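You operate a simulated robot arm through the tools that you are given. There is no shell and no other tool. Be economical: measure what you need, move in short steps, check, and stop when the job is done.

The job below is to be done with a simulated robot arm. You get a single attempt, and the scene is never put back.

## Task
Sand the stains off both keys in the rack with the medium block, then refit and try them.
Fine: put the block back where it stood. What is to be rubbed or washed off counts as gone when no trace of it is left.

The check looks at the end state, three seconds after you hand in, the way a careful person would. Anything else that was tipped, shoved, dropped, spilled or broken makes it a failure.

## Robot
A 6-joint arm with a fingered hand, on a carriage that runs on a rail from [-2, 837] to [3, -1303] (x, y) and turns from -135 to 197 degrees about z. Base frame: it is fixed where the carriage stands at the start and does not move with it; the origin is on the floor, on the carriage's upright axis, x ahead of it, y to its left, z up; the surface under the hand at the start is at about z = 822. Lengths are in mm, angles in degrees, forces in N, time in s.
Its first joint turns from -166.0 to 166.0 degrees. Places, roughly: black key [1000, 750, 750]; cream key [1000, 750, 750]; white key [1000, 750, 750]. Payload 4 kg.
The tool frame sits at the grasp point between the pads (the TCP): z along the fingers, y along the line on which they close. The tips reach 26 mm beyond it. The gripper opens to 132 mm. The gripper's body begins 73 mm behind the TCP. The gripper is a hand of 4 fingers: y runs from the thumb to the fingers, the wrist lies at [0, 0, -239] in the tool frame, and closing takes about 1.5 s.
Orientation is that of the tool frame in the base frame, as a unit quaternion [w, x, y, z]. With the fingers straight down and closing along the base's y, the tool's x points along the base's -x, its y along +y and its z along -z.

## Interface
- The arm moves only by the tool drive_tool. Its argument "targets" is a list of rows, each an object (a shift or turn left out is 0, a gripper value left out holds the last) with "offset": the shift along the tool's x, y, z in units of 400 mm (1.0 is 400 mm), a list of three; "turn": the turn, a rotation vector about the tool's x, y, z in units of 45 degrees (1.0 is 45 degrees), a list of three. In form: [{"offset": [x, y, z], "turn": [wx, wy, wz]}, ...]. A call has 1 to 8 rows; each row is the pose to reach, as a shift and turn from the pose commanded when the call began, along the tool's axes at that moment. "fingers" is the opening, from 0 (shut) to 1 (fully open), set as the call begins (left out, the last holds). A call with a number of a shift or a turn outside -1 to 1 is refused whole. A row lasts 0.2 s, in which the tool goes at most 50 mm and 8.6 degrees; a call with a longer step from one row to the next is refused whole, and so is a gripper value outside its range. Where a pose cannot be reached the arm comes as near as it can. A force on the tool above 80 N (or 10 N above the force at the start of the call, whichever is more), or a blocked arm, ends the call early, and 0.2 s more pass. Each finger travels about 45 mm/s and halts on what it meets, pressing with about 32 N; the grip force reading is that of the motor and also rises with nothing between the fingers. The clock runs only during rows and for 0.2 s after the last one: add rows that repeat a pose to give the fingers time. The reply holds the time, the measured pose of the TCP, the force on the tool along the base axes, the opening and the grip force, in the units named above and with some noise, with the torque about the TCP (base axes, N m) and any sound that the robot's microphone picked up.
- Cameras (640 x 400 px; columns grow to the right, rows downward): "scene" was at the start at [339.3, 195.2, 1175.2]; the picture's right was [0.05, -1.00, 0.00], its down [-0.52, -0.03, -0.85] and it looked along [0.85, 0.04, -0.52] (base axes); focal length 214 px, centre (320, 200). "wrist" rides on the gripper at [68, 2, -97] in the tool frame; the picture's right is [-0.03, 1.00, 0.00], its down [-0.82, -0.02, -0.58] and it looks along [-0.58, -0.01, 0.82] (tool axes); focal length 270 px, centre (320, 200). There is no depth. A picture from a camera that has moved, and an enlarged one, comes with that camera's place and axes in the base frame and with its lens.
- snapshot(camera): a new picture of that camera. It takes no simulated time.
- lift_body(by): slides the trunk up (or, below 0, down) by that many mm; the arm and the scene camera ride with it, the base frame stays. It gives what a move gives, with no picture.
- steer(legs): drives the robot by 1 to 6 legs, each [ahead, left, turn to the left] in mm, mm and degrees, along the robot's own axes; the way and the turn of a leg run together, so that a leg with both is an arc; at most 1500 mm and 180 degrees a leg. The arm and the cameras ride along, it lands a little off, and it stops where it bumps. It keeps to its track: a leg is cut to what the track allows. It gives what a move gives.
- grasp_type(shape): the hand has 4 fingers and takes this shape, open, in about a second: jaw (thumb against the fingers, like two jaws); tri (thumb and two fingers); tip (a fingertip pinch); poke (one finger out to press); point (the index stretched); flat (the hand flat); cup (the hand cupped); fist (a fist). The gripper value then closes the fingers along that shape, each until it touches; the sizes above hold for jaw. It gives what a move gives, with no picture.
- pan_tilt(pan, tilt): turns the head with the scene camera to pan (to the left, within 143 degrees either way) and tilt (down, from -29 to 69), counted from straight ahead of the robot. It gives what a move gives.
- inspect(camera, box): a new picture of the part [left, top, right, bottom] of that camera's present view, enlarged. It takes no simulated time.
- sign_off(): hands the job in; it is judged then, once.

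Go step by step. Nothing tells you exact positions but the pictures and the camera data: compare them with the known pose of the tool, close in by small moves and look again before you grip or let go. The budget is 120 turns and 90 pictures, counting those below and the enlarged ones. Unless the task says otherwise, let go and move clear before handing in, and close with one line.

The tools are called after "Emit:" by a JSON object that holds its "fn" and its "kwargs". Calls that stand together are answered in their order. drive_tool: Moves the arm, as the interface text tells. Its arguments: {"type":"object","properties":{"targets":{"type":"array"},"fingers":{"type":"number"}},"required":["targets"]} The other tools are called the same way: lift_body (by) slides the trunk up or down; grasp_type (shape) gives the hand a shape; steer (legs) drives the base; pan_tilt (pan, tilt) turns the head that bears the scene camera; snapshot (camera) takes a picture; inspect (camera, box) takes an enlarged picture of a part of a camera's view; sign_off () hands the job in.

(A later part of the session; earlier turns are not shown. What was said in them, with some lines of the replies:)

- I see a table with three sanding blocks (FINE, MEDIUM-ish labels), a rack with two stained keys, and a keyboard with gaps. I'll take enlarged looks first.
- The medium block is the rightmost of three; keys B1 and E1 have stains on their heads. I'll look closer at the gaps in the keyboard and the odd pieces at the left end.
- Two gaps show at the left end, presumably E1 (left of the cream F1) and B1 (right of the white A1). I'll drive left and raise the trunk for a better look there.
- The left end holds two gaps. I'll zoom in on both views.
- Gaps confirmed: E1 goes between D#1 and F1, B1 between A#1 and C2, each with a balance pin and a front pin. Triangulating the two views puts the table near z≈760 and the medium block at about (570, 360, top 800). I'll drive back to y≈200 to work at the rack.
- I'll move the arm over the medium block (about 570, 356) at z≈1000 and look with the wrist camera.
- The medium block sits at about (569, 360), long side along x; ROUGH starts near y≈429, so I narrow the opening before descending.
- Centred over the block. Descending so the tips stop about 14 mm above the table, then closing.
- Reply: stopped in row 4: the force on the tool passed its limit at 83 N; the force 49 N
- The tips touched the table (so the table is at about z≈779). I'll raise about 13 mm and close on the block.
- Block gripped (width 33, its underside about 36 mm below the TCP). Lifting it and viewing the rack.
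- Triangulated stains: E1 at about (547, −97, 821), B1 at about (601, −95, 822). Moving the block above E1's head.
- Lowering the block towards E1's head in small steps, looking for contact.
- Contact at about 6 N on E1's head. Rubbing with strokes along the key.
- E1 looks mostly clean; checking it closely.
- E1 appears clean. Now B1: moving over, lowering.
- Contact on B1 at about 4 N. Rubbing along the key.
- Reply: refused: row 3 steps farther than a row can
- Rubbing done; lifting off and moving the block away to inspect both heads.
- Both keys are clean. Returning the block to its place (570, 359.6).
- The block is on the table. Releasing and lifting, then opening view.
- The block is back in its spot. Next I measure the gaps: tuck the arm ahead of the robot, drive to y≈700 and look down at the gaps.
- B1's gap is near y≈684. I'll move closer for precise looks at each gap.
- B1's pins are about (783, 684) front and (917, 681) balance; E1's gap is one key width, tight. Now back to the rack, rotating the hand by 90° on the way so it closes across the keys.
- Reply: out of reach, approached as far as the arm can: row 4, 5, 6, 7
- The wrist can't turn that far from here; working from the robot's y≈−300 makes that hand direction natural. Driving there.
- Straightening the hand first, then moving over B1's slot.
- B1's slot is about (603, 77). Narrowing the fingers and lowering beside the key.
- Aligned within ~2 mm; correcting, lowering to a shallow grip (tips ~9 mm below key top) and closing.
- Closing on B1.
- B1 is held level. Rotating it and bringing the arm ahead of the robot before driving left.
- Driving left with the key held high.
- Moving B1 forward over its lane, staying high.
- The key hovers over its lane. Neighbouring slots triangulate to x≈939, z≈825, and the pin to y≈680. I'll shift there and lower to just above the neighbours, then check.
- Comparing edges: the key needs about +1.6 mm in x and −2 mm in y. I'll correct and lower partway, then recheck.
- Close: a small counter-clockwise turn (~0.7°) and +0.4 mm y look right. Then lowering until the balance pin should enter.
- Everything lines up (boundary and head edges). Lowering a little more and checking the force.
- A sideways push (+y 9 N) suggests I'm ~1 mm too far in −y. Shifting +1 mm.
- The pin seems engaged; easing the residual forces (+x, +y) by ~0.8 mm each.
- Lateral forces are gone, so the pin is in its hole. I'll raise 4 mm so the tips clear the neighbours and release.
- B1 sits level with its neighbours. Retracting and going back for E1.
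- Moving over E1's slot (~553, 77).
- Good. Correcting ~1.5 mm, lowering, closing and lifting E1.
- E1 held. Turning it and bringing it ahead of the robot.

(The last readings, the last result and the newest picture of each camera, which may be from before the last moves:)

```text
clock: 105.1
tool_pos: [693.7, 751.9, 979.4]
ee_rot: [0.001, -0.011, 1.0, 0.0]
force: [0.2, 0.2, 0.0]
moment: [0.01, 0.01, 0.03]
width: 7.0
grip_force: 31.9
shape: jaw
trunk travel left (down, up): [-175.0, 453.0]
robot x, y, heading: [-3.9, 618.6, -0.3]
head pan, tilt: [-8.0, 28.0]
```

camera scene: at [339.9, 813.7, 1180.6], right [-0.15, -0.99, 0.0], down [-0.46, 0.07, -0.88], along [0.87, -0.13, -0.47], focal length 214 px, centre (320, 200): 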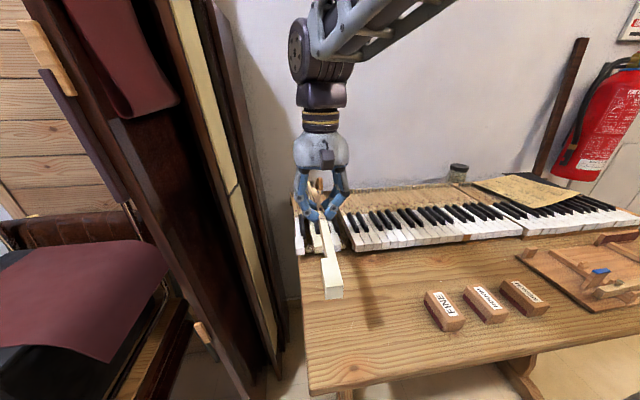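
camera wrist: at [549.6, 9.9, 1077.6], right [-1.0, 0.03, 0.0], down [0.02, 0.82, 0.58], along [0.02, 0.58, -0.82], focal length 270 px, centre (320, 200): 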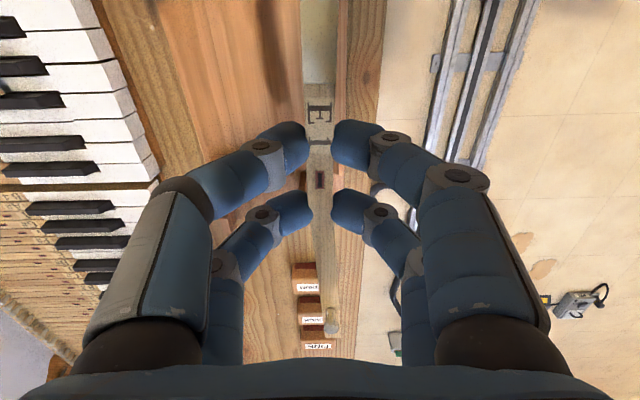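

Now moving E1 forward over its lane.

Emit:
{"fn": "drive_tool", "kwargs": {"targets": [{"offset": [-0.1, 0.02, 0], "turn": [0, 0, 0.0155]}, {"offset": [-0.2, 0.039, 0], "turn": [0, 0, 0.0155]}, {"offset": [-0.3, 0.039, 0], "turn": [0, 0, 0.0155]}, {"offset": [-0.4, 0.039, 0], "turn": [0, 0, 0.0155]}, {"offset": [-0.5, 0.039, 0.03], "turn": [0, 0, 0.0155]}, {"offset": [-0.58, 0.039, 0.09], "turn": [0, 0, 0.0155]}, {"offset": [-0.62, 0.039, 0.18], "turn": [0, 0, 0.0155]}, {"offset": [-0.62, 0.039, 0.255], "turn": [0, 0, 0.0155]}]}}

Emit:
{"fn": "pan_tilt", "kwargs": {"pan": -4, "tilt": 28}}

Emit:
{"fn": "snapshot", "kwargs": {"camera": "scene"}}

Emit:
{"fn": "inspect", "kwargs": {"camera": "wrist", "box": [220, 0, 420, 125]}}

```text
clock: 106.9
tool_pos: [939.2, 772.9, 878.2]
ee_rot: [0.001, -0.004, 1.0, 0.0]
force: [-0.3, 0.3, -1.4]
moment: [-0.03, 0.0, 0.03]
width: 7.0
grip_force: 31.7
shape: jaw
trunk travel left (down, up): [-175.0, 453.0]
robot x, y, heading: [-2.1, 617.9, -0.1]
head pan, tilt: [-8.0, 28.0]
```

```text
clock: 107.5
tool_pos: [938.5, 771.1, 879.0]
ee_rot: [0.001, -0.005, 1.0, 0.0]
force: [-0.5, 0.8, -0.8]
moment: [-0.03, 0.04, 0.03]
width: 7.0
grip_force: 31.8
shape: jaw
trunk travel left (down, up): [-175.0, 453.0]
robot x, y, heading: [-1.3, 617.8, -0.4]
head pan, tilt: [-4.0, 28.0]
```

```text
29 pictures are left
camera scene: at [340.0, 798.9, 1180.6], right [-0.07, -1.0, 0.0], down [-0.47, 0.03, -0.88], along [0.88, -0.07, -0.47], focal length 214 px, centre (320, 200)
```

scene: 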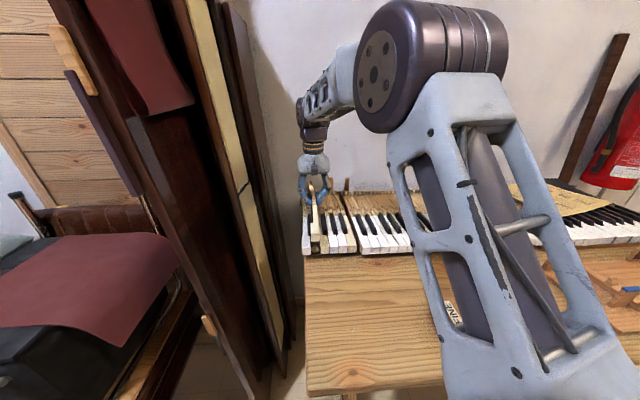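

```text
3.20 times, centred on (320, 62) of wrist
camera zoom: at [870.3, 774.3, 977.4], right [0.02, 1.0, 0.0], down [0.82, -0.01, 0.58], along [0.58, -0.01, -0.82], focal length 865 px, centre (320, 640)
```

zoom: 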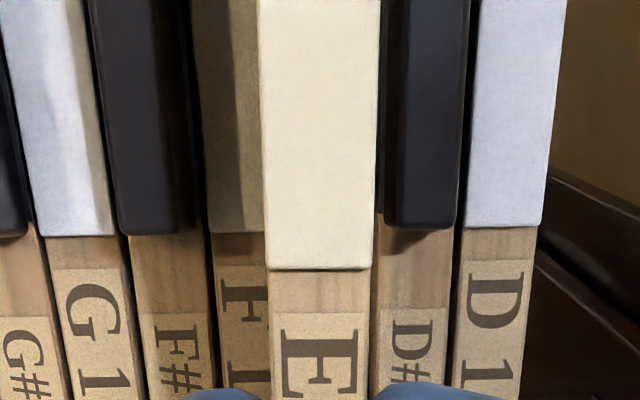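

E1 needs about +2.3 mm in x and +1.6 mm in y. Correcting, lowering partway, then rechecking head and shaft.

Emit:
{"fn": "drive_tool", "kwargs": {"targets": [{"offset": [-0.0057, 0.004, 0]}, {"offset": [-0.0057, 0.004, 0.02]}, {"offset": [-0.0057, 0.004, 0.037]}, {"offset": [-0.0057, 0.004, 0.037]}]}}

Emit:
{"fn": "inspect", "kwargs": {"camera": "scene", "box": [295, 205, 345, 260]}}

Emit:
{"fn": "inspect", "kwargs": {"camera": "wrist", "box": [240, 20, 400, 120]}}

```text
clock: 108.5
tool_pos: [943.8, 775.0, 863.8]
ee_rot: [0.001, -0.004, 1.0, 0.0]
force: [-0.2, -0.2, -0.7]
moment: [0.02, 0.05, 0.02]
width: 7.4
grip_force: 32.1
shape: jaw
trunk travel left (down, up): [-175.0, 453.0]
robot x, y, heading: [2.5, 616.6, -0.3]
head pan, tilt: [-4.0, 28.0]
```

```text
7.27 times, centred on (320, 232) of scene
camera zoom: at [340.0, 798.9, 1180.6], right [-0.07, -1.0, 0.0], down [-0.47, 0.03, -0.88], along [0.88, -0.07, -0.47], focal length 1560 px, centre (320, -36)
```

zoom: 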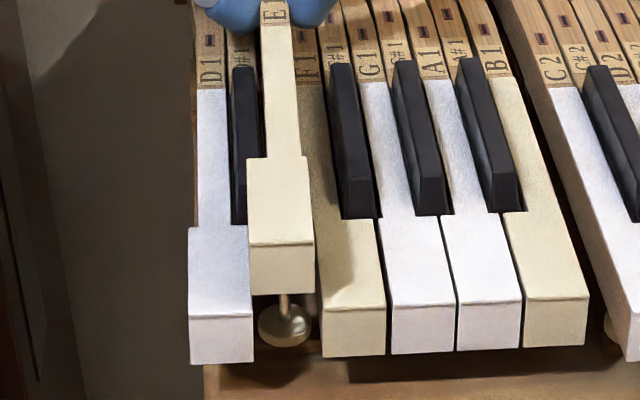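

```text
4.00 times, centred on (320, 70) of wrist
camera zoom: at [874.1, 776.2, 962.6], right [0.02, 1.0, 0.0], down [0.82, -0.01, 0.58], along [0.58, -0.01, -0.82], focal length 1081 px, centre (320, 720)
```

zoom: 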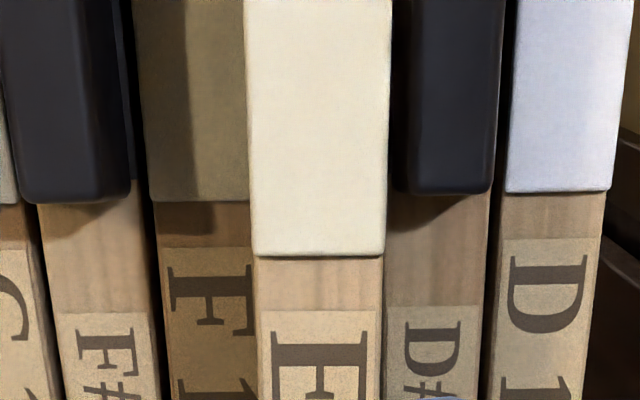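

Shaft is centred; head front needs ~1 mm toward −y: a 0.35° turn. Then lowering on.

Emit:
{"fn": "drive_tool", "kwargs": {"targets": [{"offset": [0.001, 0, 0], "turn": [0, 0, -0.008]}, {"offset": [0.001, 0, 0.012], "turn": [0, 0, -0.008]}, {"offset": [0.001, 0, 0.025], "turn": [0, 0, -0.008]}, {"offset": [0.001, 0, 0.025], "turn": [0, 0, -0.008]}]}}

Emit:
{"fn": "inspect", "kwargs": {"camera": "scene", "box": [295, 205, 345, 260]}}

```text
clock: 109.5
tool_pos: [941.8, 774.5, 853.8]
ee_rot: [0.001, -0.006, 1.0, 0.0]
force: [-0.4, -1.0, -0.9]
moment: [0.03, -0.01, 0.07]
width: 7.3
grip_force: 31.8
shape: jaw
trunk travel left (down, up): [-175.0, 453.0]
robot x, y, heading: [0.5, 615.8, -0.4]
head pan, tilt: [-4.0, 28.0]
```

```text
7.27 times, centred on (320, 232) of scene
camera zoom: at [340.0, 798.9, 1180.6], right [-0.07, -1.0, 0.0], down [-0.47, 0.03, -0.88], along [0.88, -0.07, -0.47], focal length 1560 px, centre (320, -36)
```

zoom: 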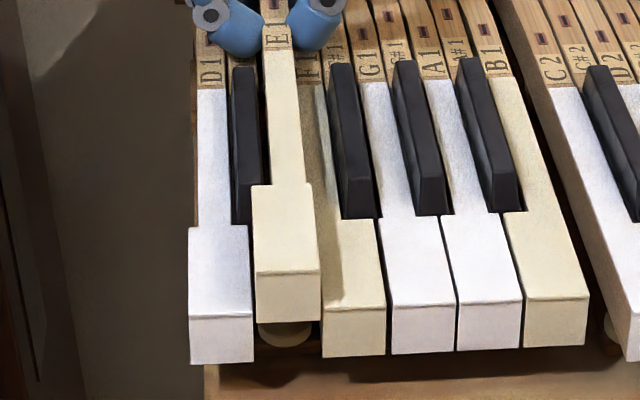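

Head is centred in its lane. Lowering onto the pin with force checks.

Emit:
{"fn": "drive_tool", "kwargs": {"targets": [{"offset": [0, 0, 0.004]}, {"offset": [0, 0, 0.008]}, {"offset": [0, 0, 0.008]}]}}

Emit:
{"fn": "drive_tool", "kwargs": {"targets": [{"offset": [0, 0, 0.003]}, {"offset": [0, 0, 0.006]}, {"offset": [0, 0, 0.006]}]}}

```text
clock: 110.3
tool_pos: [943.4, 774.7, 850.7]
ee_rot: [0.0, -0.007, 1.0, 0.0]
force: [0.0, 0.7, -0.7]
moment: [0.0, 0.03, -0.02]
width: 7.0
grip_force: 32.4
shape: jaw
trunk travel left (down, up): [-175.0, 453.0]
robot x, y, heading: [-0.6, 616.9, -0.3]
head pan, tilt: [-4.0, 28.0]
```

```text
clock: 111.2
tool_pos: [942.5, 774.7, 848.9]
ee_rot: [0.002, -0.008, 1.0, 0.001]
force: [5.3, -0.5, 7.0]
moment: [-0.03, -0.05, 0.05]
width: 7.4
grip_force: 32.3
shape: jaw
trunk travel left (down, up): [-175.0, 453.0]
robot x, y, heading: [-1.4, 615.0, -0.2]
head pan, tilt: [-4.0, 28.0]
```

Pin pushes toward +x; shifting 1 mm and continuing.

Emit:
{"fn": "drive_tool", "kwargs": {"targets": [{"offset": [-0.0025, 0, 0]}, {"offset": [-0.0025, 0, 0]}]}}

Emit:
{"fn": "drive_tool", "kwargs": {"targets": [{"offset": [0, 0, 0.004]}, {"offset": [0, 0, 0.004]}]}}

Emit:
{"fn": "inspect", "kwargs": {"camera": "scene", "box": [295, 205, 345, 260]}}

```text
clock: 111.8
tool_pos: [942.6, 774.8, 848.3]
ee_rot: [0.0, -0.006, 1.0, 0.0]
force: [-3.8, -0.4, 9.5]
moment: [-0.14, 0.29, 0.1]
width: 7.6
grip_force: 32.1
shape: jaw
trunk travel left (down, up): [-175.0, 453.0]
robot x, y, heading: [1.1, 614.3, -0.2]
head pan, tilt: [-4.0, 28.0]
```

```text
clock: 112.3
tool_pos: [943.2, 773.8, 847.8]
ee_rot: [0.002, -0.008, 1.0, 0.001]
force: [-5.2, 0.8, 24.7]
moment: [-0.12, 0.46, 0.13]
width: 7.8
grip_force: 31.9
shape: jaw
trunk travel left (down, up): [-175.0, 453.0]
robot x, y, heading: [-3.1, 617.1, -0.1]
head pan, tilt: [-4.0, 28.0]
```

```text
7.27 times, centred on (320, 232) of scene
camera zoom: at [339.0, 798.8, 1181.0], right [-0.07, -1.0, 0.0], down [-0.47, 0.03, -0.88], along [0.88, -0.07, -0.47], focal length 1560 px, centre (320, -36)
```

zoom: 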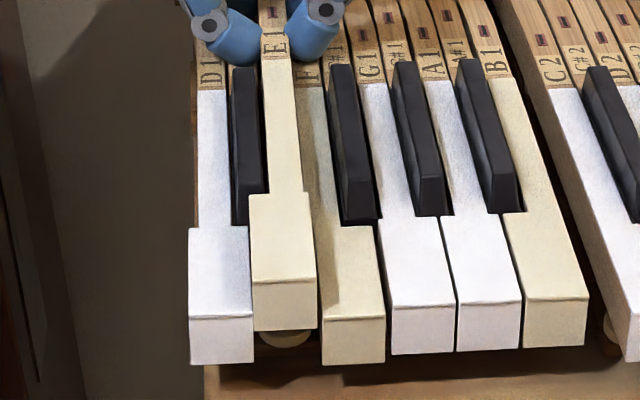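

Fingers are pressing the neighbours slightly; the x force flipping sign shows the pin is in the hole. Backing up ~4 mm, centring, and checking.

Emit:
{"fn": "drive_tool", "kwargs": {"targets": [{"offset": [0.001, 0, -0.009]}, {"offset": [0.001, 0, -0.009]}]}}

Emit:
{"fn": "inspect", "kwargs": {"camera": "scene", "box": [295, 205, 345, 260]}}

```text
clock: 113.0
tool_pos: [942.0, 773.9, 847.8]
ee_rot: [0.0, -0.006, 1.0, 0.0]
force: [4.3, -0.2, 2.8]
moment: [-0.02, -0.06, 0.08]
width: 7.9
grip_force: 32.1
shape: jaw
trunk travel left (down, up): [-175.0, 453.0]
robot x, y, heading: [-3.5, 616.5, -0.4]
head pan, tilt: [-4.0, 28.0]
```

```text
7.27 times, centred on (320, 232) of scene
camera zoom: at [340.0, 798.8, 1180.5], right [-0.07, -1.0, 0.0], down [-0.47, 0.03, -0.88], along [0.88, -0.07, -0.47], focal length 1560 px, centre (320, -36)
```

zoom: 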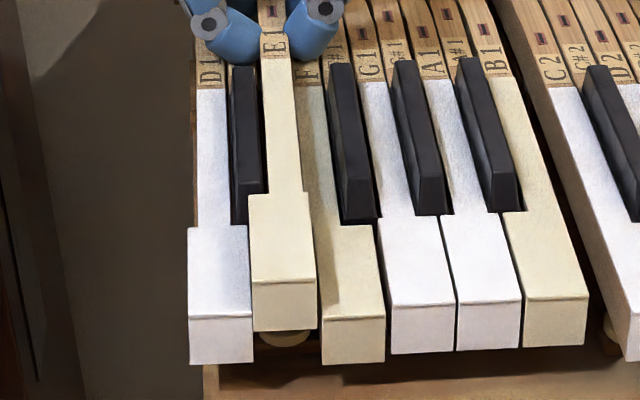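

Emit:
{"fn": "drive_tool", "kwargs": {"targets": [{"offset": [-0.001, 0, -0.006]}, {"offset": [-0.001, 0, -0.006]}]}}

```text
clock: 113.5
tool_pos: [943.7, 774.5, 851.5]
ee_rot: [0.0, -0.007, 1.0, 0.0]
force: [-1.0, -0.5, -1.3]
moment: [-0.04, 0.0, 0.07]
width: 7.4
grip_force: 32.1
shape: jaw
trunk travel left (down, up): [-175.0, 453.0]
robot x, y, heading: [0.8, 619.6, -0.4]
head pan, tilt: [-4.0, 28.0]
```

Emit:
{"fn": "drive_tool", "kwargs": {"targets": [{"offset": [0, 0, 0.004]}, {"offset": [0, 0, 0.004]}]}}

Emit:
{"fn": "drive_tool", "kwargs": {"fingers": 0.2, "targets": [{"offset": [0, 0, 0]}, {"offset": [0, 0, 0]}, {"offset": [0, 0, 0]}, {"offset": [0, 0, -0.02]}, {"offset": [0, 0, -0.06]}, {"offset": [0, 0, -0.12]}]}}

Emit:
{"fn": "inspect", "kwargs": {"camera": "scene", "box": [295, 205, 345, 260]}}

Emit:
{"fn": "snapshot", "kwargs": {"camera": "wrist"}}

```text
clock: 114.2
tool_pos: [942.7, 774.4, 849.7]
ee_rot: [0.001, -0.007, 1.0, 0.0]
force: [-0.5, -0.6, -1.3]
moment: [-0.01, 0.05, 0.06]
width: 7.3
grip_force: 31.8
shape: jaw
trunk travel left (down, up): [-175.0, 453.0]
robot x, y, heading: [-2.5, 618.3, -0.3]
head pan, tilt: [-4.0, 28.0]
```

```text
clock: 115.5
tool_pos: [944.1, 774.2, 897.3]
ee_rot: [0.0, -0.007, 1.0, -0.001]
force: [-0.1, 0.3, -0.3]
moment: [0.0, 0.01, 0.03]
width: 26.2
grip_force: 0.0
shape: jaw
trunk travel left (down, up): [-175.0, 453.0]
robot x, y, heading: [-3.0, 621.3, -0.2]
head pan, tilt: [-4.0, 28.0]
```

```text
7.27 times, centred on (320, 232) of scene
camera zoom: at [340.1, 798.9, 1180.6], right [-0.07, -1.0, 0.0], down [-0.47, 0.03, -0.88], along [0.88, -0.07, -0.47], focal length 1560 px, centre (320, -36)
```

zoom: 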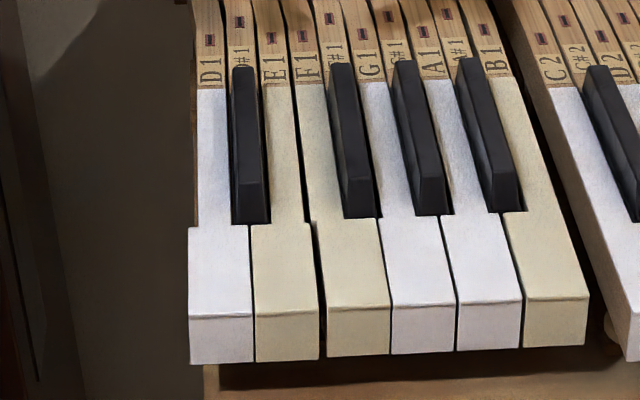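

```text
21 pictures are left
camera wrist: at [874.8, 775.4, 995.6], right [0.01, 1.0, 0.0], down [0.82, -0.01, 0.58], along [0.58, -0.01, -0.82], focal length 270 px, centre (320, 200)
```

wrist: 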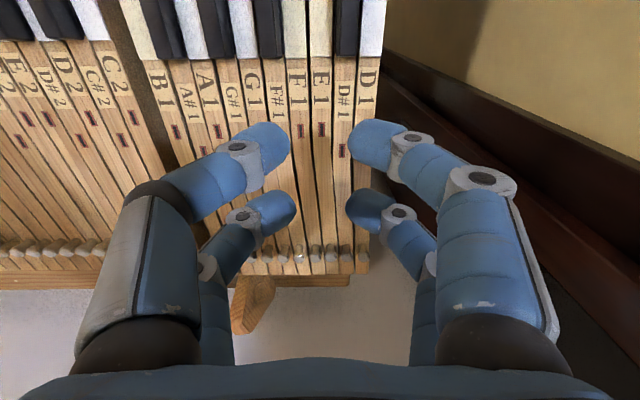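

E1 is seated too; all labels line up D1–F1. Now changing to the poke shape to try both keys: moving up and back first.

Emit:
{"fn": "drive_tool", "kwargs": {"targets": [{"offset": [0.0, 0, -0.1]}, {"offset": [0.1, 0, -0.16]}, {"offset": [0.2, 0, -0.16]}, {"offset": [0.3, 0, -0.16]}, {"offset": [0.4, 0, -0.16]}, {"offset": [0.435, 0, -0.16]}]}}

Emit:
{"fn": "grasp_type", "kwargs": {"shape": "poke"}}

Emit:
{"fn": "snapshot", "kwargs": {"camera": "wrist"}}

Emit:
{"fn": "snapshot", "kwargs": {"camera": "scene"}}

```text
clock: 117.0
tool_pos: [771.6, 772.4, 961.1]
ee_rot: [0.0, -0.007, 1.0, 0.0]
force: [-0.3, -0.2, 0.0]
moment: [0.03, 0.0, -0.03]
width: 26.2
grip_force: 0.1
shape: jaw
trunk travel left (down, up): [-175.0, 453.0]
robot x, y, heading: [-4.2, 613.6, 0.1]
head pan, tilt: [-4.0, 28.0]
```

```text
clock: 117.8
tool_pos: [771.6, 772.1, 961.2]
ee_rot: [-0.001, -0.008, 1.0, 0.0]
force: [-0.2, -0.1, 0.1]
moment: [0.01, 0.0, -0.02]
width: 0.3
grip_force: 0.2
shape: poke
trunk travel left (down, up): [-175.0, 453.0]
robot x, y, heading: [-1.2, 618.2, -0.1]
head pan, tilt: [-4.0, 28.0]
```

```text
20 pictures are left
camera wrist: at [701.8, 773.8, 1059.0], right [0.01, 1.0, 0.0], down [0.82, -0.01, 0.58], along [0.58, -0.01, -0.82], focal length 270 px, centre (320, 200)
```

wrist: 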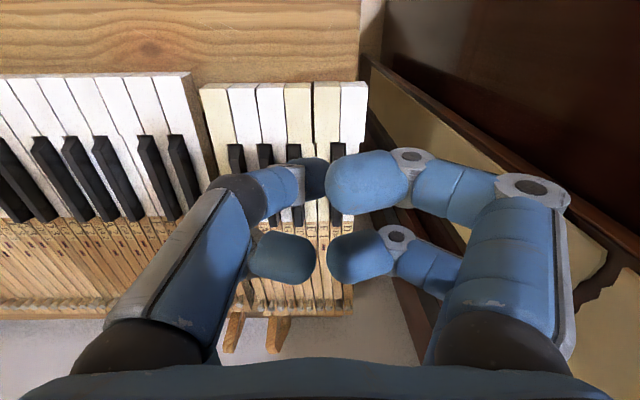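

```text
19 pictures are left
camera scene: at [340.0, 798.9, 1180.6], right [-0.07, -1.0, 0.0], down [-0.47, 0.03, -0.88], along [0.88, -0.07, -0.47], focal length 214 px, centre (320, 200)
```

scene: 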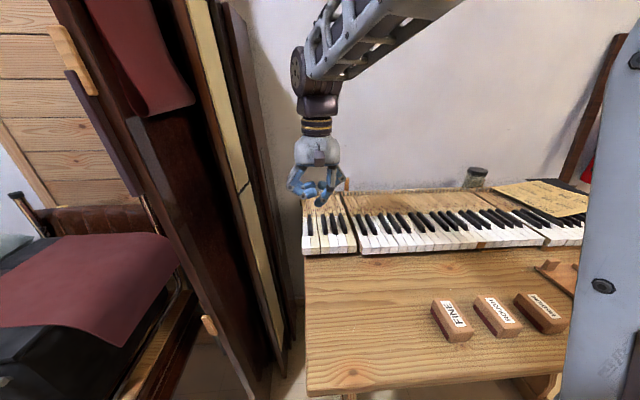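

Emit:
{"fn": "inspect", "kwargs": {"camera": "scene", "box": [280, 130, 370, 260]}}

Emit:
{"fn": "inspect", "kwargs": {"camera": "wrist", "box": [200, 60, 440, 300]}}

```text
3.08 times, centred on (325, 195) of scene
camera zoom: at [340.0, 798.9, 1180.6], right [-0.07, -1.0, 0.0], down [-0.47, 0.03, -0.88], along [0.88, -0.07, -0.47], focal length 660 px, centre (305, 215)
```

zoom: 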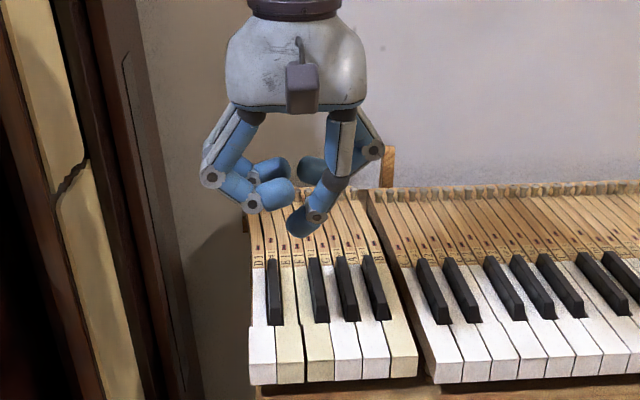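

```text
1.67 times, centred on (320, 180) of wrist
camera zoom: at [701.8, 773.8, 1059.0], right [0.01, 1.0, 0.0], down [0.82, -0.01, 0.58], along [0.58, -0.01, -0.82], focal length 450 px, centre (320, 233)
```

zoom: 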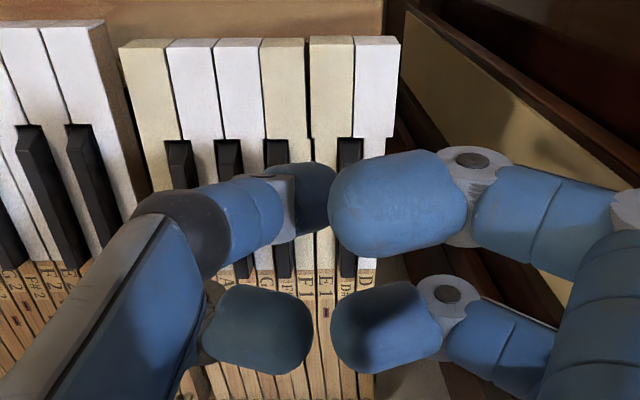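

The poking finger's tip is about 31 mm below and 10 mm ahead of the TCP. Moving it over E1's head.

Emit:
{"fn": "drive_tool", "kwargs": {"targets": [{"offset": [0.054, 0.025, 0.05]}, {"offset": [0.054, 0.025, 0.12]}, {"offset": [0.054, 0.025, 0.19]}, {"offset": [0.054, 0.025, 0.21]}, {"offset": [0.054, 0.025, 0.21]}]}}

Emit:
{"fn": "inspect", "kwargs": {"camera": "scene", "box": [285, 190, 365, 260]}}

Emit:
{"fn": "inspect", "kwargs": {"camera": "wrist", "box": [200, 60, 440, 300]}}

```text
clock: 119.0
tool_pos: [749.0, 780.9, 878.0]
ee_rot: [0.001, -0.007, 1.0, 0.0]
force: [0.1, 0.1, 0.0]
moment: [0.03, 0.01, 0.01]
width: 0.3
grip_force: 0.0
shape: poke
trunk travel left (down, up): [-175.0, 453.0]
robot x, y, heading: [0.5, 615.5, -0.2]
head pan, tilt: [-4.0, 28.0]
```

```text
5.71 times, centred on (325, 225) of scene
camera zoom: at [340.0, 798.9, 1180.6], right [-0.07, -1.0, 0.0], down [-0.47, 0.03, -0.88], along [0.88, -0.07, -0.47], focal length 1226 px, centre (291, 57)
```

zoom: 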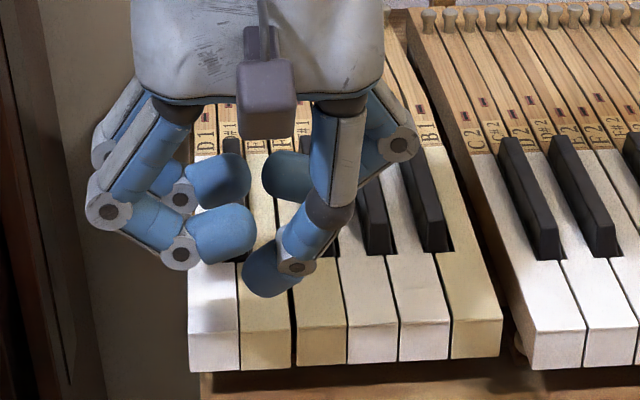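

```text
1.67 times, centred on (320, 180) of wrist
camera zoom: at [678.8, 782.1, 977.3], right [0.01, 1.0, 0.0], down [0.82, -0.01, 0.58], along [0.58, -0.01, -0.82], focal length 450 px, centre (320, 233)
```

zoom: 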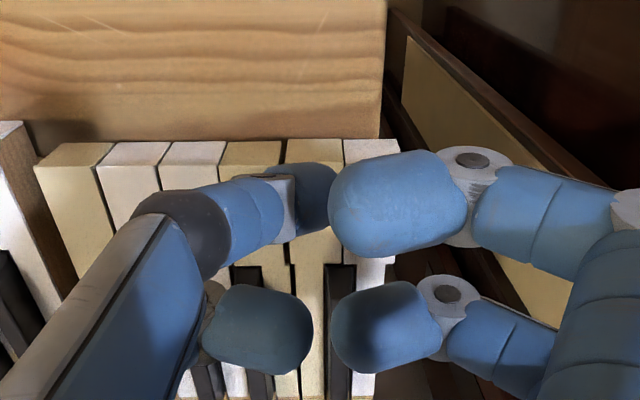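

The tip is centred over E1; advancing 6 mm from the edge and pressing down.

Emit:
{"fn": "drive_tool", "kwargs": {"targets": [{"offset": [-0.015, 0, 0]}, {"offset": [-0.015, 0, 0.03]}, {"offset": [-0.015, 0, 0.045]}, {"offset": [-0.015, 0, 0.045]}]}}

Emit:
{"fn": "drive_tool", "kwargs": {"targets": [{"offset": [0, 0, 0.008]}, {"offset": [0, 0, 0.016]}, {"offset": [0, 0, 0.024]}, {"offset": [0, 0, 0.024]}]}}

Emit:
{"fn": "inspect", "kwargs": {"camera": "scene", "box": [285, 190, 365, 260]}}

```text
clock: 120.0
tool_pos: [754.8, 781.1, 859.6]
ee_rot: [0.002, -0.007, 1.0, 0.001]
force: [0.0, 0.3, 0.1]
moment: [0.0, 0.0, 0.01]
width: 0.0
grip_force: 0.0
shape: poke
trunk travel left (down, up): [-175.0, 453.0]
robot x, y, heading: [-0.0, 617.3, -0.2]
head pan, tilt: [-4.0, 28.0]
```

```text
clock: 121.0
tool_pos: [755.4, 782.7, 850.5]
ee_rot: [0.001, -0.007, 1.0, 0.001]
force: [-0.9, -0.4, 0.2]
moment: [-0.01, 0.03, 0.04]
width: 0.1
grip_force: 0.0
shape: poke
trunk travel left (down, up): [-175.0, 453.0]
robot x, y, heading: [-2.4, 617.2, -0.0]
head pan, tilt: [-4.0, 28.0]
```

```text
5.71 times, centred on (325, 225) of scene
camera zoom: at [340.0, 798.9, 1180.6], right [-0.07, -1.0, 0.0], down [-0.47, 0.03, -0.88], along [0.88, -0.07, -0.47], focal length 1226 px, centre (291, 57)
```

zoom: 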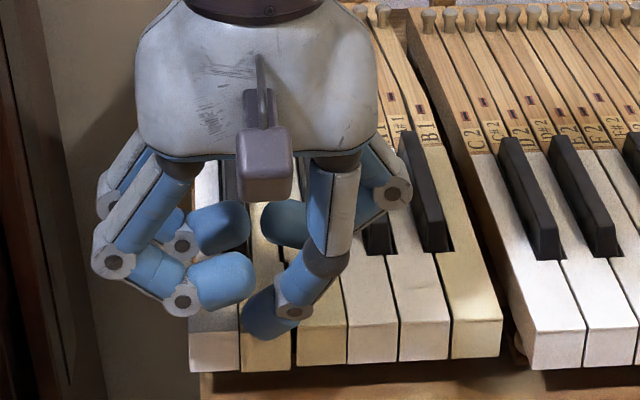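

The tip looks to be just ahead of the key's front edge (no force). Raising, moving 15 mm inward, and pressing again.

Emit:
{"fn": "drive_tool", "kwargs": {"targets": [{"offset": [0, 0, -0.03]}, {"offset": [0, 0, -0.045]}, {"offset": [-0.0375, -0.002, -0.045]}, {"offset": [-0.0375, -0.002, -0.02]}, {"offset": [-0.0375, -0.002, -0.01]}, {"offset": [-0.0375, -0.002, -0.01]}]}}

Emit:
{"fn": "drive_tool", "kwargs": {"targets": [{"offset": [0, 0, 0.008]}, {"offset": [0, 0, 0.016]}, {"offset": [0, 0, 0.016]}]}}

Emit:
{"fn": "inspect", "kwargs": {"camera": "scene", "box": [285, 190, 365, 260]}}

```text
clock: 122.5
tool_pos: [770.0, 780.6, 856.0]
ee_rot: [0.001, -0.007, 1.0, 0.0]
force: [0.2, -0.2, 0.6]
moment: [0.0, 0.02, -0.02]
width: 0.5
grip_force: 0.1
shape: poke
trunk travel left (down, up): [-175.0, 453.0]
robot x, y, heading: [0.1, 614.5, 0.0]
head pan, tilt: [-4.0, 28.0]
```

```text
clock: 123.2
tool_pos: [768.5, 781.4, 849.5]
ee_rot: [0.0, -0.008, 1.0, 0.0]
force: [0.6, -0.6, 0.8]
moment: [-0.03, 0.0, 0.0]
width: 0.2
grip_force: 0.0
shape: poke
trunk travel left (down, up): [-175.0, 453.0]
robot x, y, heading: [0.4, 615.9, -0.0]
head pan, tilt: [-4.0, 28.0]
```

```text
5.71 times, centred on (325, 225) of scene
camera zoom: at [340.0, 798.9, 1180.6], right [-0.07, -1.0, 0.0], down [-0.47, 0.03, -0.88], along [0.88, -0.07, -0.47], focal length 1226 px, centre (291, 57)
```

zoom: 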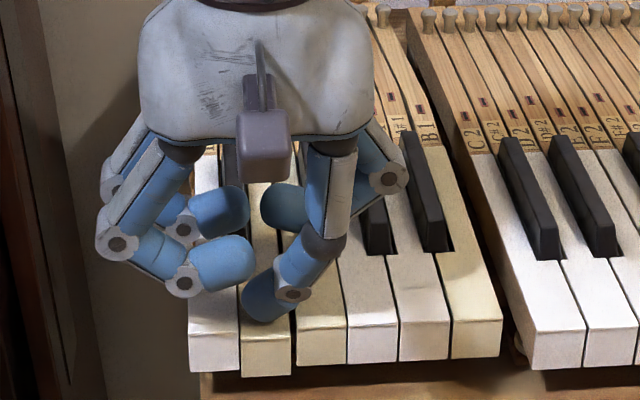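

E1 is going down smoothly. Pressing to the bottom.

Emit:
{"fn": "drive_tool", "kwargs": {"targets": [{"offset": [0, 0, 0.008]}, {"offset": [0, 0, 0.014]}, {"offset": [0, 0, 0.014]}]}}

```text
clock: 124.0
tool_pos: [768.5, 782.2, 843.5]
ee_rot: [0.001, -0.007, 1.0, 0.0]
force: [-0.3, 0.9, 1.3]
moment: [0.0, 0.02, -0.01]
width: 0.0
grip_force: 0.0
shape: poke
trunk travel left (down, up): [-175.0, 453.0]
robot x, y, heading: [-1.1, 616.3, -0.4]
head pan, tilt: [-4.0, 28.0]
```

Emit:
{"fn": "drive_tool", "kwargs": {"targets": [{"offset": [0, 0, 0.006]}, {"offset": [0, 0, 0.006]}]}}

Emit:
{"fn": "inspect", "kwargs": {"camera": "scene", "box": [285, 190, 365, 260]}}

```text
clock: 124.7
tool_pos: [769.1, 779.5, 843.4]
ee_rot: [0.002, -0.008, 1.0, 0.001]
force: [-5.5, -6.2, 28.3]
moment: [-0.16, 0.14, -0.01]
width: 0.0
grip_force: 0.0
shape: poke
trunk travel left (down, up): [-175.0, 453.0]
robot x, y, heading: [-4.0, 615.0, -0.3]
head pan, tilt: [-4.0, 28.0]
```

```text
5.71 times, centred on (325, 225) of scene
camera zoom: at [339.1, 798.4, 1181.1], right [-0.07, -1.0, 0.0], down [-0.47, 0.04, -0.88], along [0.88, -0.07, -0.47], focal length 1226 px, centre (291, 57)
```

zoom: 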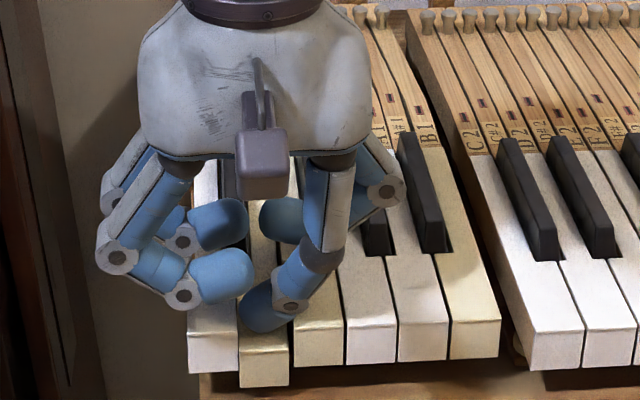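

E1 bottomed out. Releasing upward and checking that it returns.

Emit:
{"fn": "drive_tool", "kwargs": {"targets": [{"offset": [0, 0.002, -0.01]}, {"offset": [0, 0.002, -0.03]}, {"offset": [0, 0.002, -0.06]}, {"offset": [0, 0.002, -0.12]}, {"offset": [0, 0.002, -0.2]}, {"offset": [0, 0.002, -0.2]}]}}

Emit:
{"fn": "inspect", "kwargs": {"camera": "scene", "box": [290, 200, 360, 260]}}

```text
clock: 126.0
tool_pos: [770.0, 780.5, 920.2]
ee_rot: [0.0, -0.007, 1.0, 0.0]
force: [-0.3, -0.1, 0.6]
moment: [-0.01, 0.0, -0.02]
width: 0.0
grip_force: 0.0
shape: poke
trunk travel left (down, up): [-175.0, 453.0]
robot x, y, heading: [-0.2, 615.6, -0.1]
head pan, tilt: [-4.0, 28.0]
```

```text
6.67 times, centred on (325, 230) of scene
camera zoom: at [340.0, 798.9, 1180.6], right [-0.07, -1.0, 0.0], down [-0.47, 0.03, -0.88], along [0.88, -0.07, -0.47], focal length 1430 px, centre (287, 0)
```

zoom: 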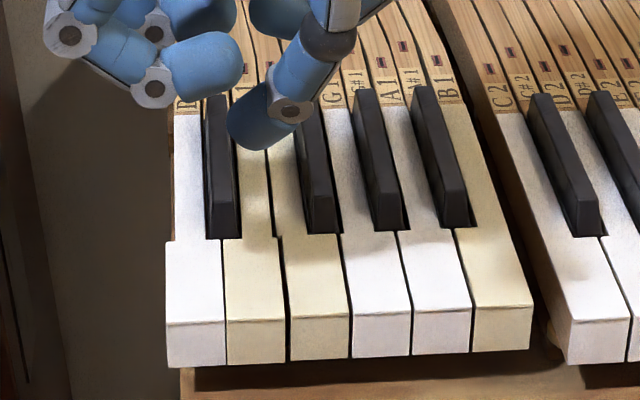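

E1 returned level. Now B1: same press, 94 mm to the right.

Emit:
{"fn": "drive_tool", "kwargs": {"targets": [{"offset": [0, -0.08, 0]}, {"offset": [0, -0.16, 0]}, {"offset": [0.003, -0.234, 0]}, {"offset": [0.003, -0.234, 0.06]}, {"offset": [0.003, -0.234, 0.12]}, {"offset": [0.003, -0.234, 0.14]}, {"offset": [0.003, -0.234, 0.14]}]}}

Emit:
{"fn": "inspect", "kwargs": {"camera": "scene", "box": [300, 190, 380, 260]}}

```text
clock: 127.7
tool_pos: [770.0, 688.9, 863.0]
ee_rot: [0.001, -0.007, 1.0, 0.0]
force: [-0.3, 0.4, -0.3]
moment: [-0.03, -0.02, 0.01]
width: 0.0
grip_force: 0.0
shape: poke
trunk travel left (down, up): [-175.0, 453.0]
robot x, y, heading: [-2.2, 616.3, -0.0]
head pan, tilt: [-4.0, 28.0]
```

```text
5.71 times, centred on (340, 225) of scene
camera zoom: at [340.0, 798.9, 1180.6], right [-0.07, -1.0, 0.0], down [-0.47, 0.03, -0.88], along [0.88, -0.07, -0.47], focal length 1226 px, centre (206, 57)
```

zoom: 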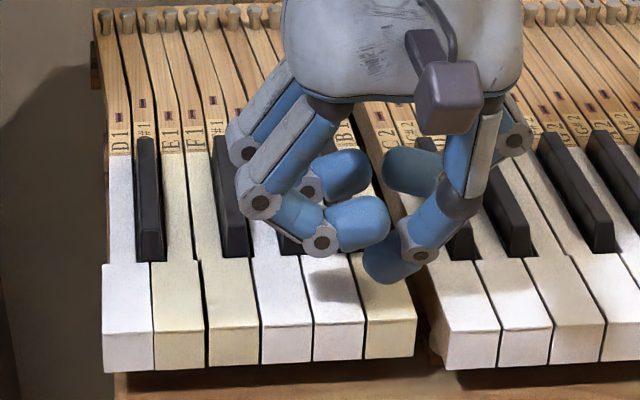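

Tip is over B1's head; nudging 2 mm to centre and pressing.

Emit:
{"fn": "drive_tool", "kwargs": {"targets": [{"offset": [0, 0.005, 0.0]}, {"offset": [0, 0.005, 0.015]}, {"offset": [0, 0.005, 0.025]}, {"offset": [0, 0.005, 0.035]}, {"offset": [0, 0.005, 0.035]}]}}

Emit:
{"fn": "inspect", "kwargs": {"camera": "scene", "box": [300, 190, 380, 260]}}

```text
clock: 128.8
tool_pos: [770.0, 689.0, 850.5]
ee_rot: [0.001, -0.007, 1.0, 0.0]
force: [-0.2, -1.2, 0.2]
moment: [-0.02, 0.01, 0.0]
width: 0.1
grip_force: 0.0
shape: poke
trunk travel left (down, up): [-175.0, 453.0]
robot x, y, heading: [-5.8, 615.4, -0.1]
head pan, tilt: [-4.0, 28.0]
```

```text
5.71 times, centred on (340, 225) of scene
camera zoom: at [340.0, 798.9, 1180.6], right [-0.07, -1.0, 0.0], down [-0.47, 0.03, -0.88], along [0.88, -0.07, -0.47], focal length 1226 px, centre (206, 57)
```

zoom: 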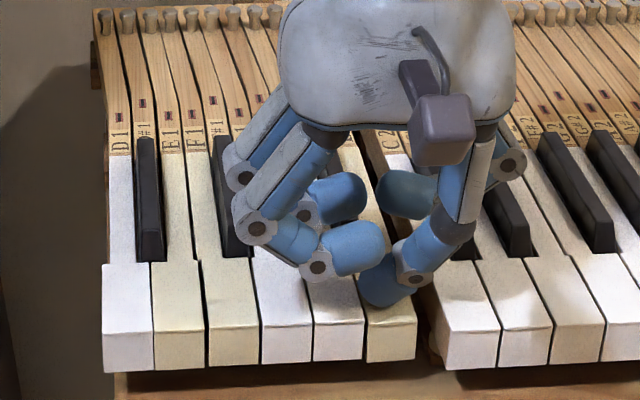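

B1 is going down with the tip centred. Pressing to the bottom.

Emit:
{"fn": "drive_tool", "kwargs": {"targets": [{"offset": [0, 0, 0.008]}, {"offset": [0, 0, 0.016]}, {"offset": [0, 0, 0.016]}]}}

Emit:
{"fn": "drive_tool", "kwargs": {"targets": [{"offset": [0, 0, 0.005]}, {"offset": [0, 0, 0.005]}]}}

Emit:
{"fn": "inspect", "kwargs": {"camera": "scene", "box": [300, 190, 380, 260]}}

```text
clock: 129.7
tool_pos: [770.7, 690.8, 843.6]
ee_rot: [0.0, -0.007, 1.0, -0.001]
force: [0.2, -0.7, 1.5]
moment: [0.02, 0.01, -0.04]
width: 0.3
grip_force: 0.1
shape: poke
trunk travel left (down, up): [-175.0, 453.0]
robot x, y, heading: [-4.9, 612.9, -0.1]
head pan, tilt: [-4.0, 28.0]
```

```text
clock: 130.2
tool_pos: [770.3, 690.3, 841.9]
ee_rot: [0.001, -0.006, 1.0, 0.0]
force: [0.3, -0.7, 6.8]
moment: [0.0, -0.01, -0.01]
width: 0.0
grip_force: 0.0
shape: poke
trunk travel left (down, up): [-175.0, 453.0]
robot x, y, heading: [-1.8, 613.8, -0.3]
head pan, tilt: [-4.0, 28.0]
```

```text
5.71 times, centred on (340, 225) of scene
camera zoom: at [339.8, 798.8, 1180.7], right [-0.07, -1.0, 0.0], down [-0.47, 0.03, -0.88], along [0.88, -0.07, -0.47], focal length 1226 px, centre (206, 57)
```

zoom: 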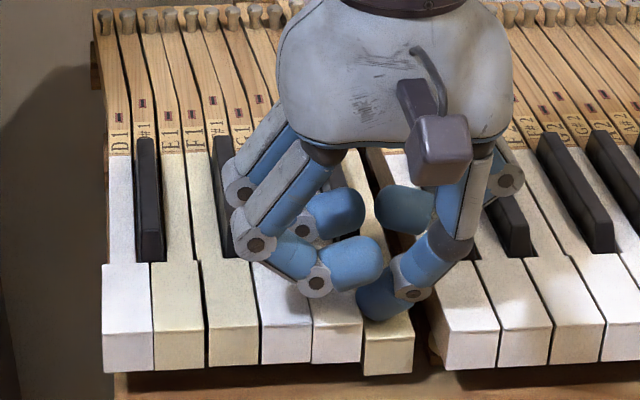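

B1 bottomed out. Raising clear and checking the result.

Emit:
{"fn": "drive_tool", "kwargs": {"targets": [{"offset": [0, 0, -0.01]}, {"offset": [0, 0, -0.04]}, {"offset": [0, 0, -0.1]}, {"offset": [0, 0, -0.2]}, {"offset": [0, 0, -0.3]}, {"offset": [0.1, 0, -0.4]}, {"offset": [0.2, 0, -0.44]}]}}

Emit:
{"fn": "inspect", "kwargs": {"camera": "scene", "box": [290, 180, 400, 260]}}

Emit:
{"fn": "snapshot", "kwargs": {"camera": "scene"}}

```text
refused: row 6 steps farther than a row can; nothing moved
```

```text
5.00 times, centred on (345, 220) of scene
camera zoom: at [339.8, 798.8, 1180.7], right [-0.07, -1.0, 0.0], down [-0.47, 0.03, -0.88], along [0.88, -0.07, -0.47], focal length 1072 px, centre (195, 100)
```

zoom: 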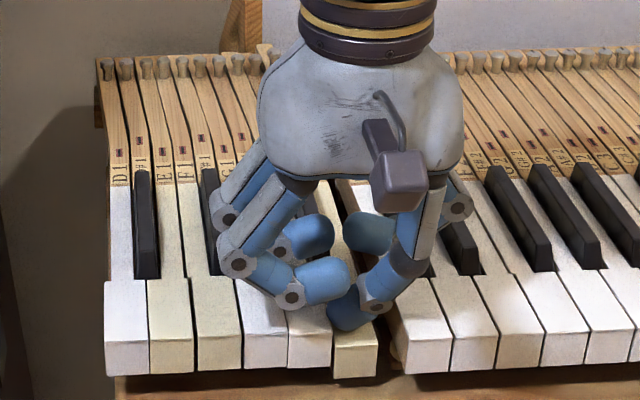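

```text
6 pictures are left
camera scene: at [339.8, 798.8, 1180.7], right [-0.07, -1.0, 0.0], down [-0.47, 0.03, -0.88], along [0.88, -0.07, -0.47], focal length 214 px, centre (320, 200)
```

scene: 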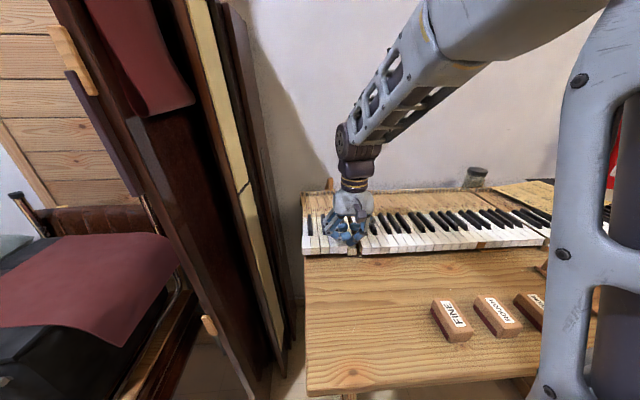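

The lift was refused; repeating with smaller steps.

Emit:
{"fn": "drive_tool", "kwargs": {"targets": [{"offset": [0, 0, -0.01]}, {"offset": [0, 0, -0.04]}, {"offset": [0, 0, -0.1]}, {"offset": [0, 0, -0.2]}, {"offset": [0, 0, -0.3]}, {"offset": [0.07, 0, -0.37]}, {"offset": [0.15, 0, -0.42]}]}}

Emit:
{"fn": "inspect", "kwargs": {"camera": "scene", "box": [290, 180, 380, 260]}}

```text
clock: 131.8
tool_pos: [708.5, 692.2, 1012.9]
ee_rot: [0.0, -0.007, 1.0, 0.0]
force: [0.8, -0.8, -0.4]
moment: [0.01, 0.04, -0.01]
width: 0.1
grip_force: 0.0
shape: poke
trunk travel left (down, up): [-175.0, 453.0]
robot x, y, heading: [-1.3, 616.2, -0.2]
head pan, tilt: [-4.0, 28.0]
```

```text
5.00 times, centred on (335, 220) of scene
camera zoom: at [340.3, 798.9, 1180.5], right [-0.07, -1.0, 0.0], down [-0.47, 0.03, -0.88], along [0.88, -0.07, -0.47], focal length 1072 px, centre (245, 100)
```

zoom: 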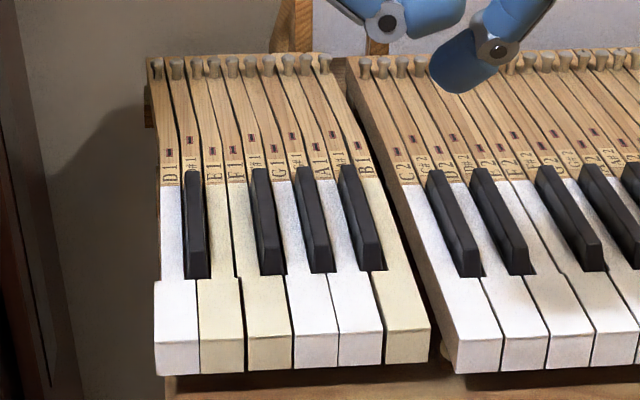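

All keys are level. One close look at the two heads for any trace.

Emit:
{"fn": "inspect", "kwargs": {"camera": "scene", "box": [303, 230, 375, 258]}}

```text
8.89 times, centred on (339, 244) of scene
camera zoom: at [340.3, 798.9, 1180.5], right [-0.07, -1.0, 0.0], down [-0.47, 0.03, -0.88], along [0.88, -0.07, -0.47], focal length 1906 px, centre (151, -191)
```

zoom: 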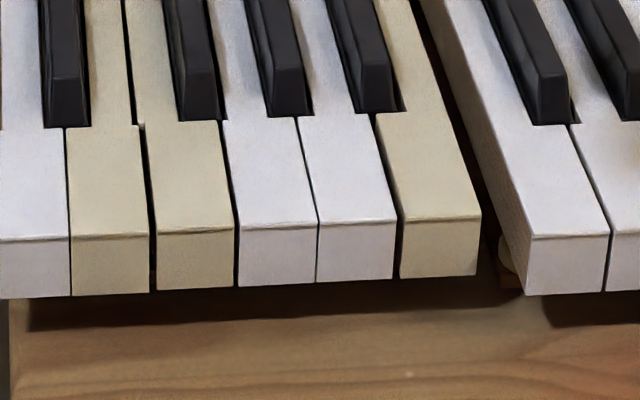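

Both heads are clean and sit level with their neighbours, the block is back in place, and the arm is clear, so I'm handing in.

Emit:
{"fn": "sign_off", "kwargs": {}}

```text
The job is handed in.
```

I sanded the stains off E1 and B1 with the medium block and put the block back where it stood. Both keys are refitted on their pins, and each went down fully when pressed and came back up level; the microphone picked up no sound from either.
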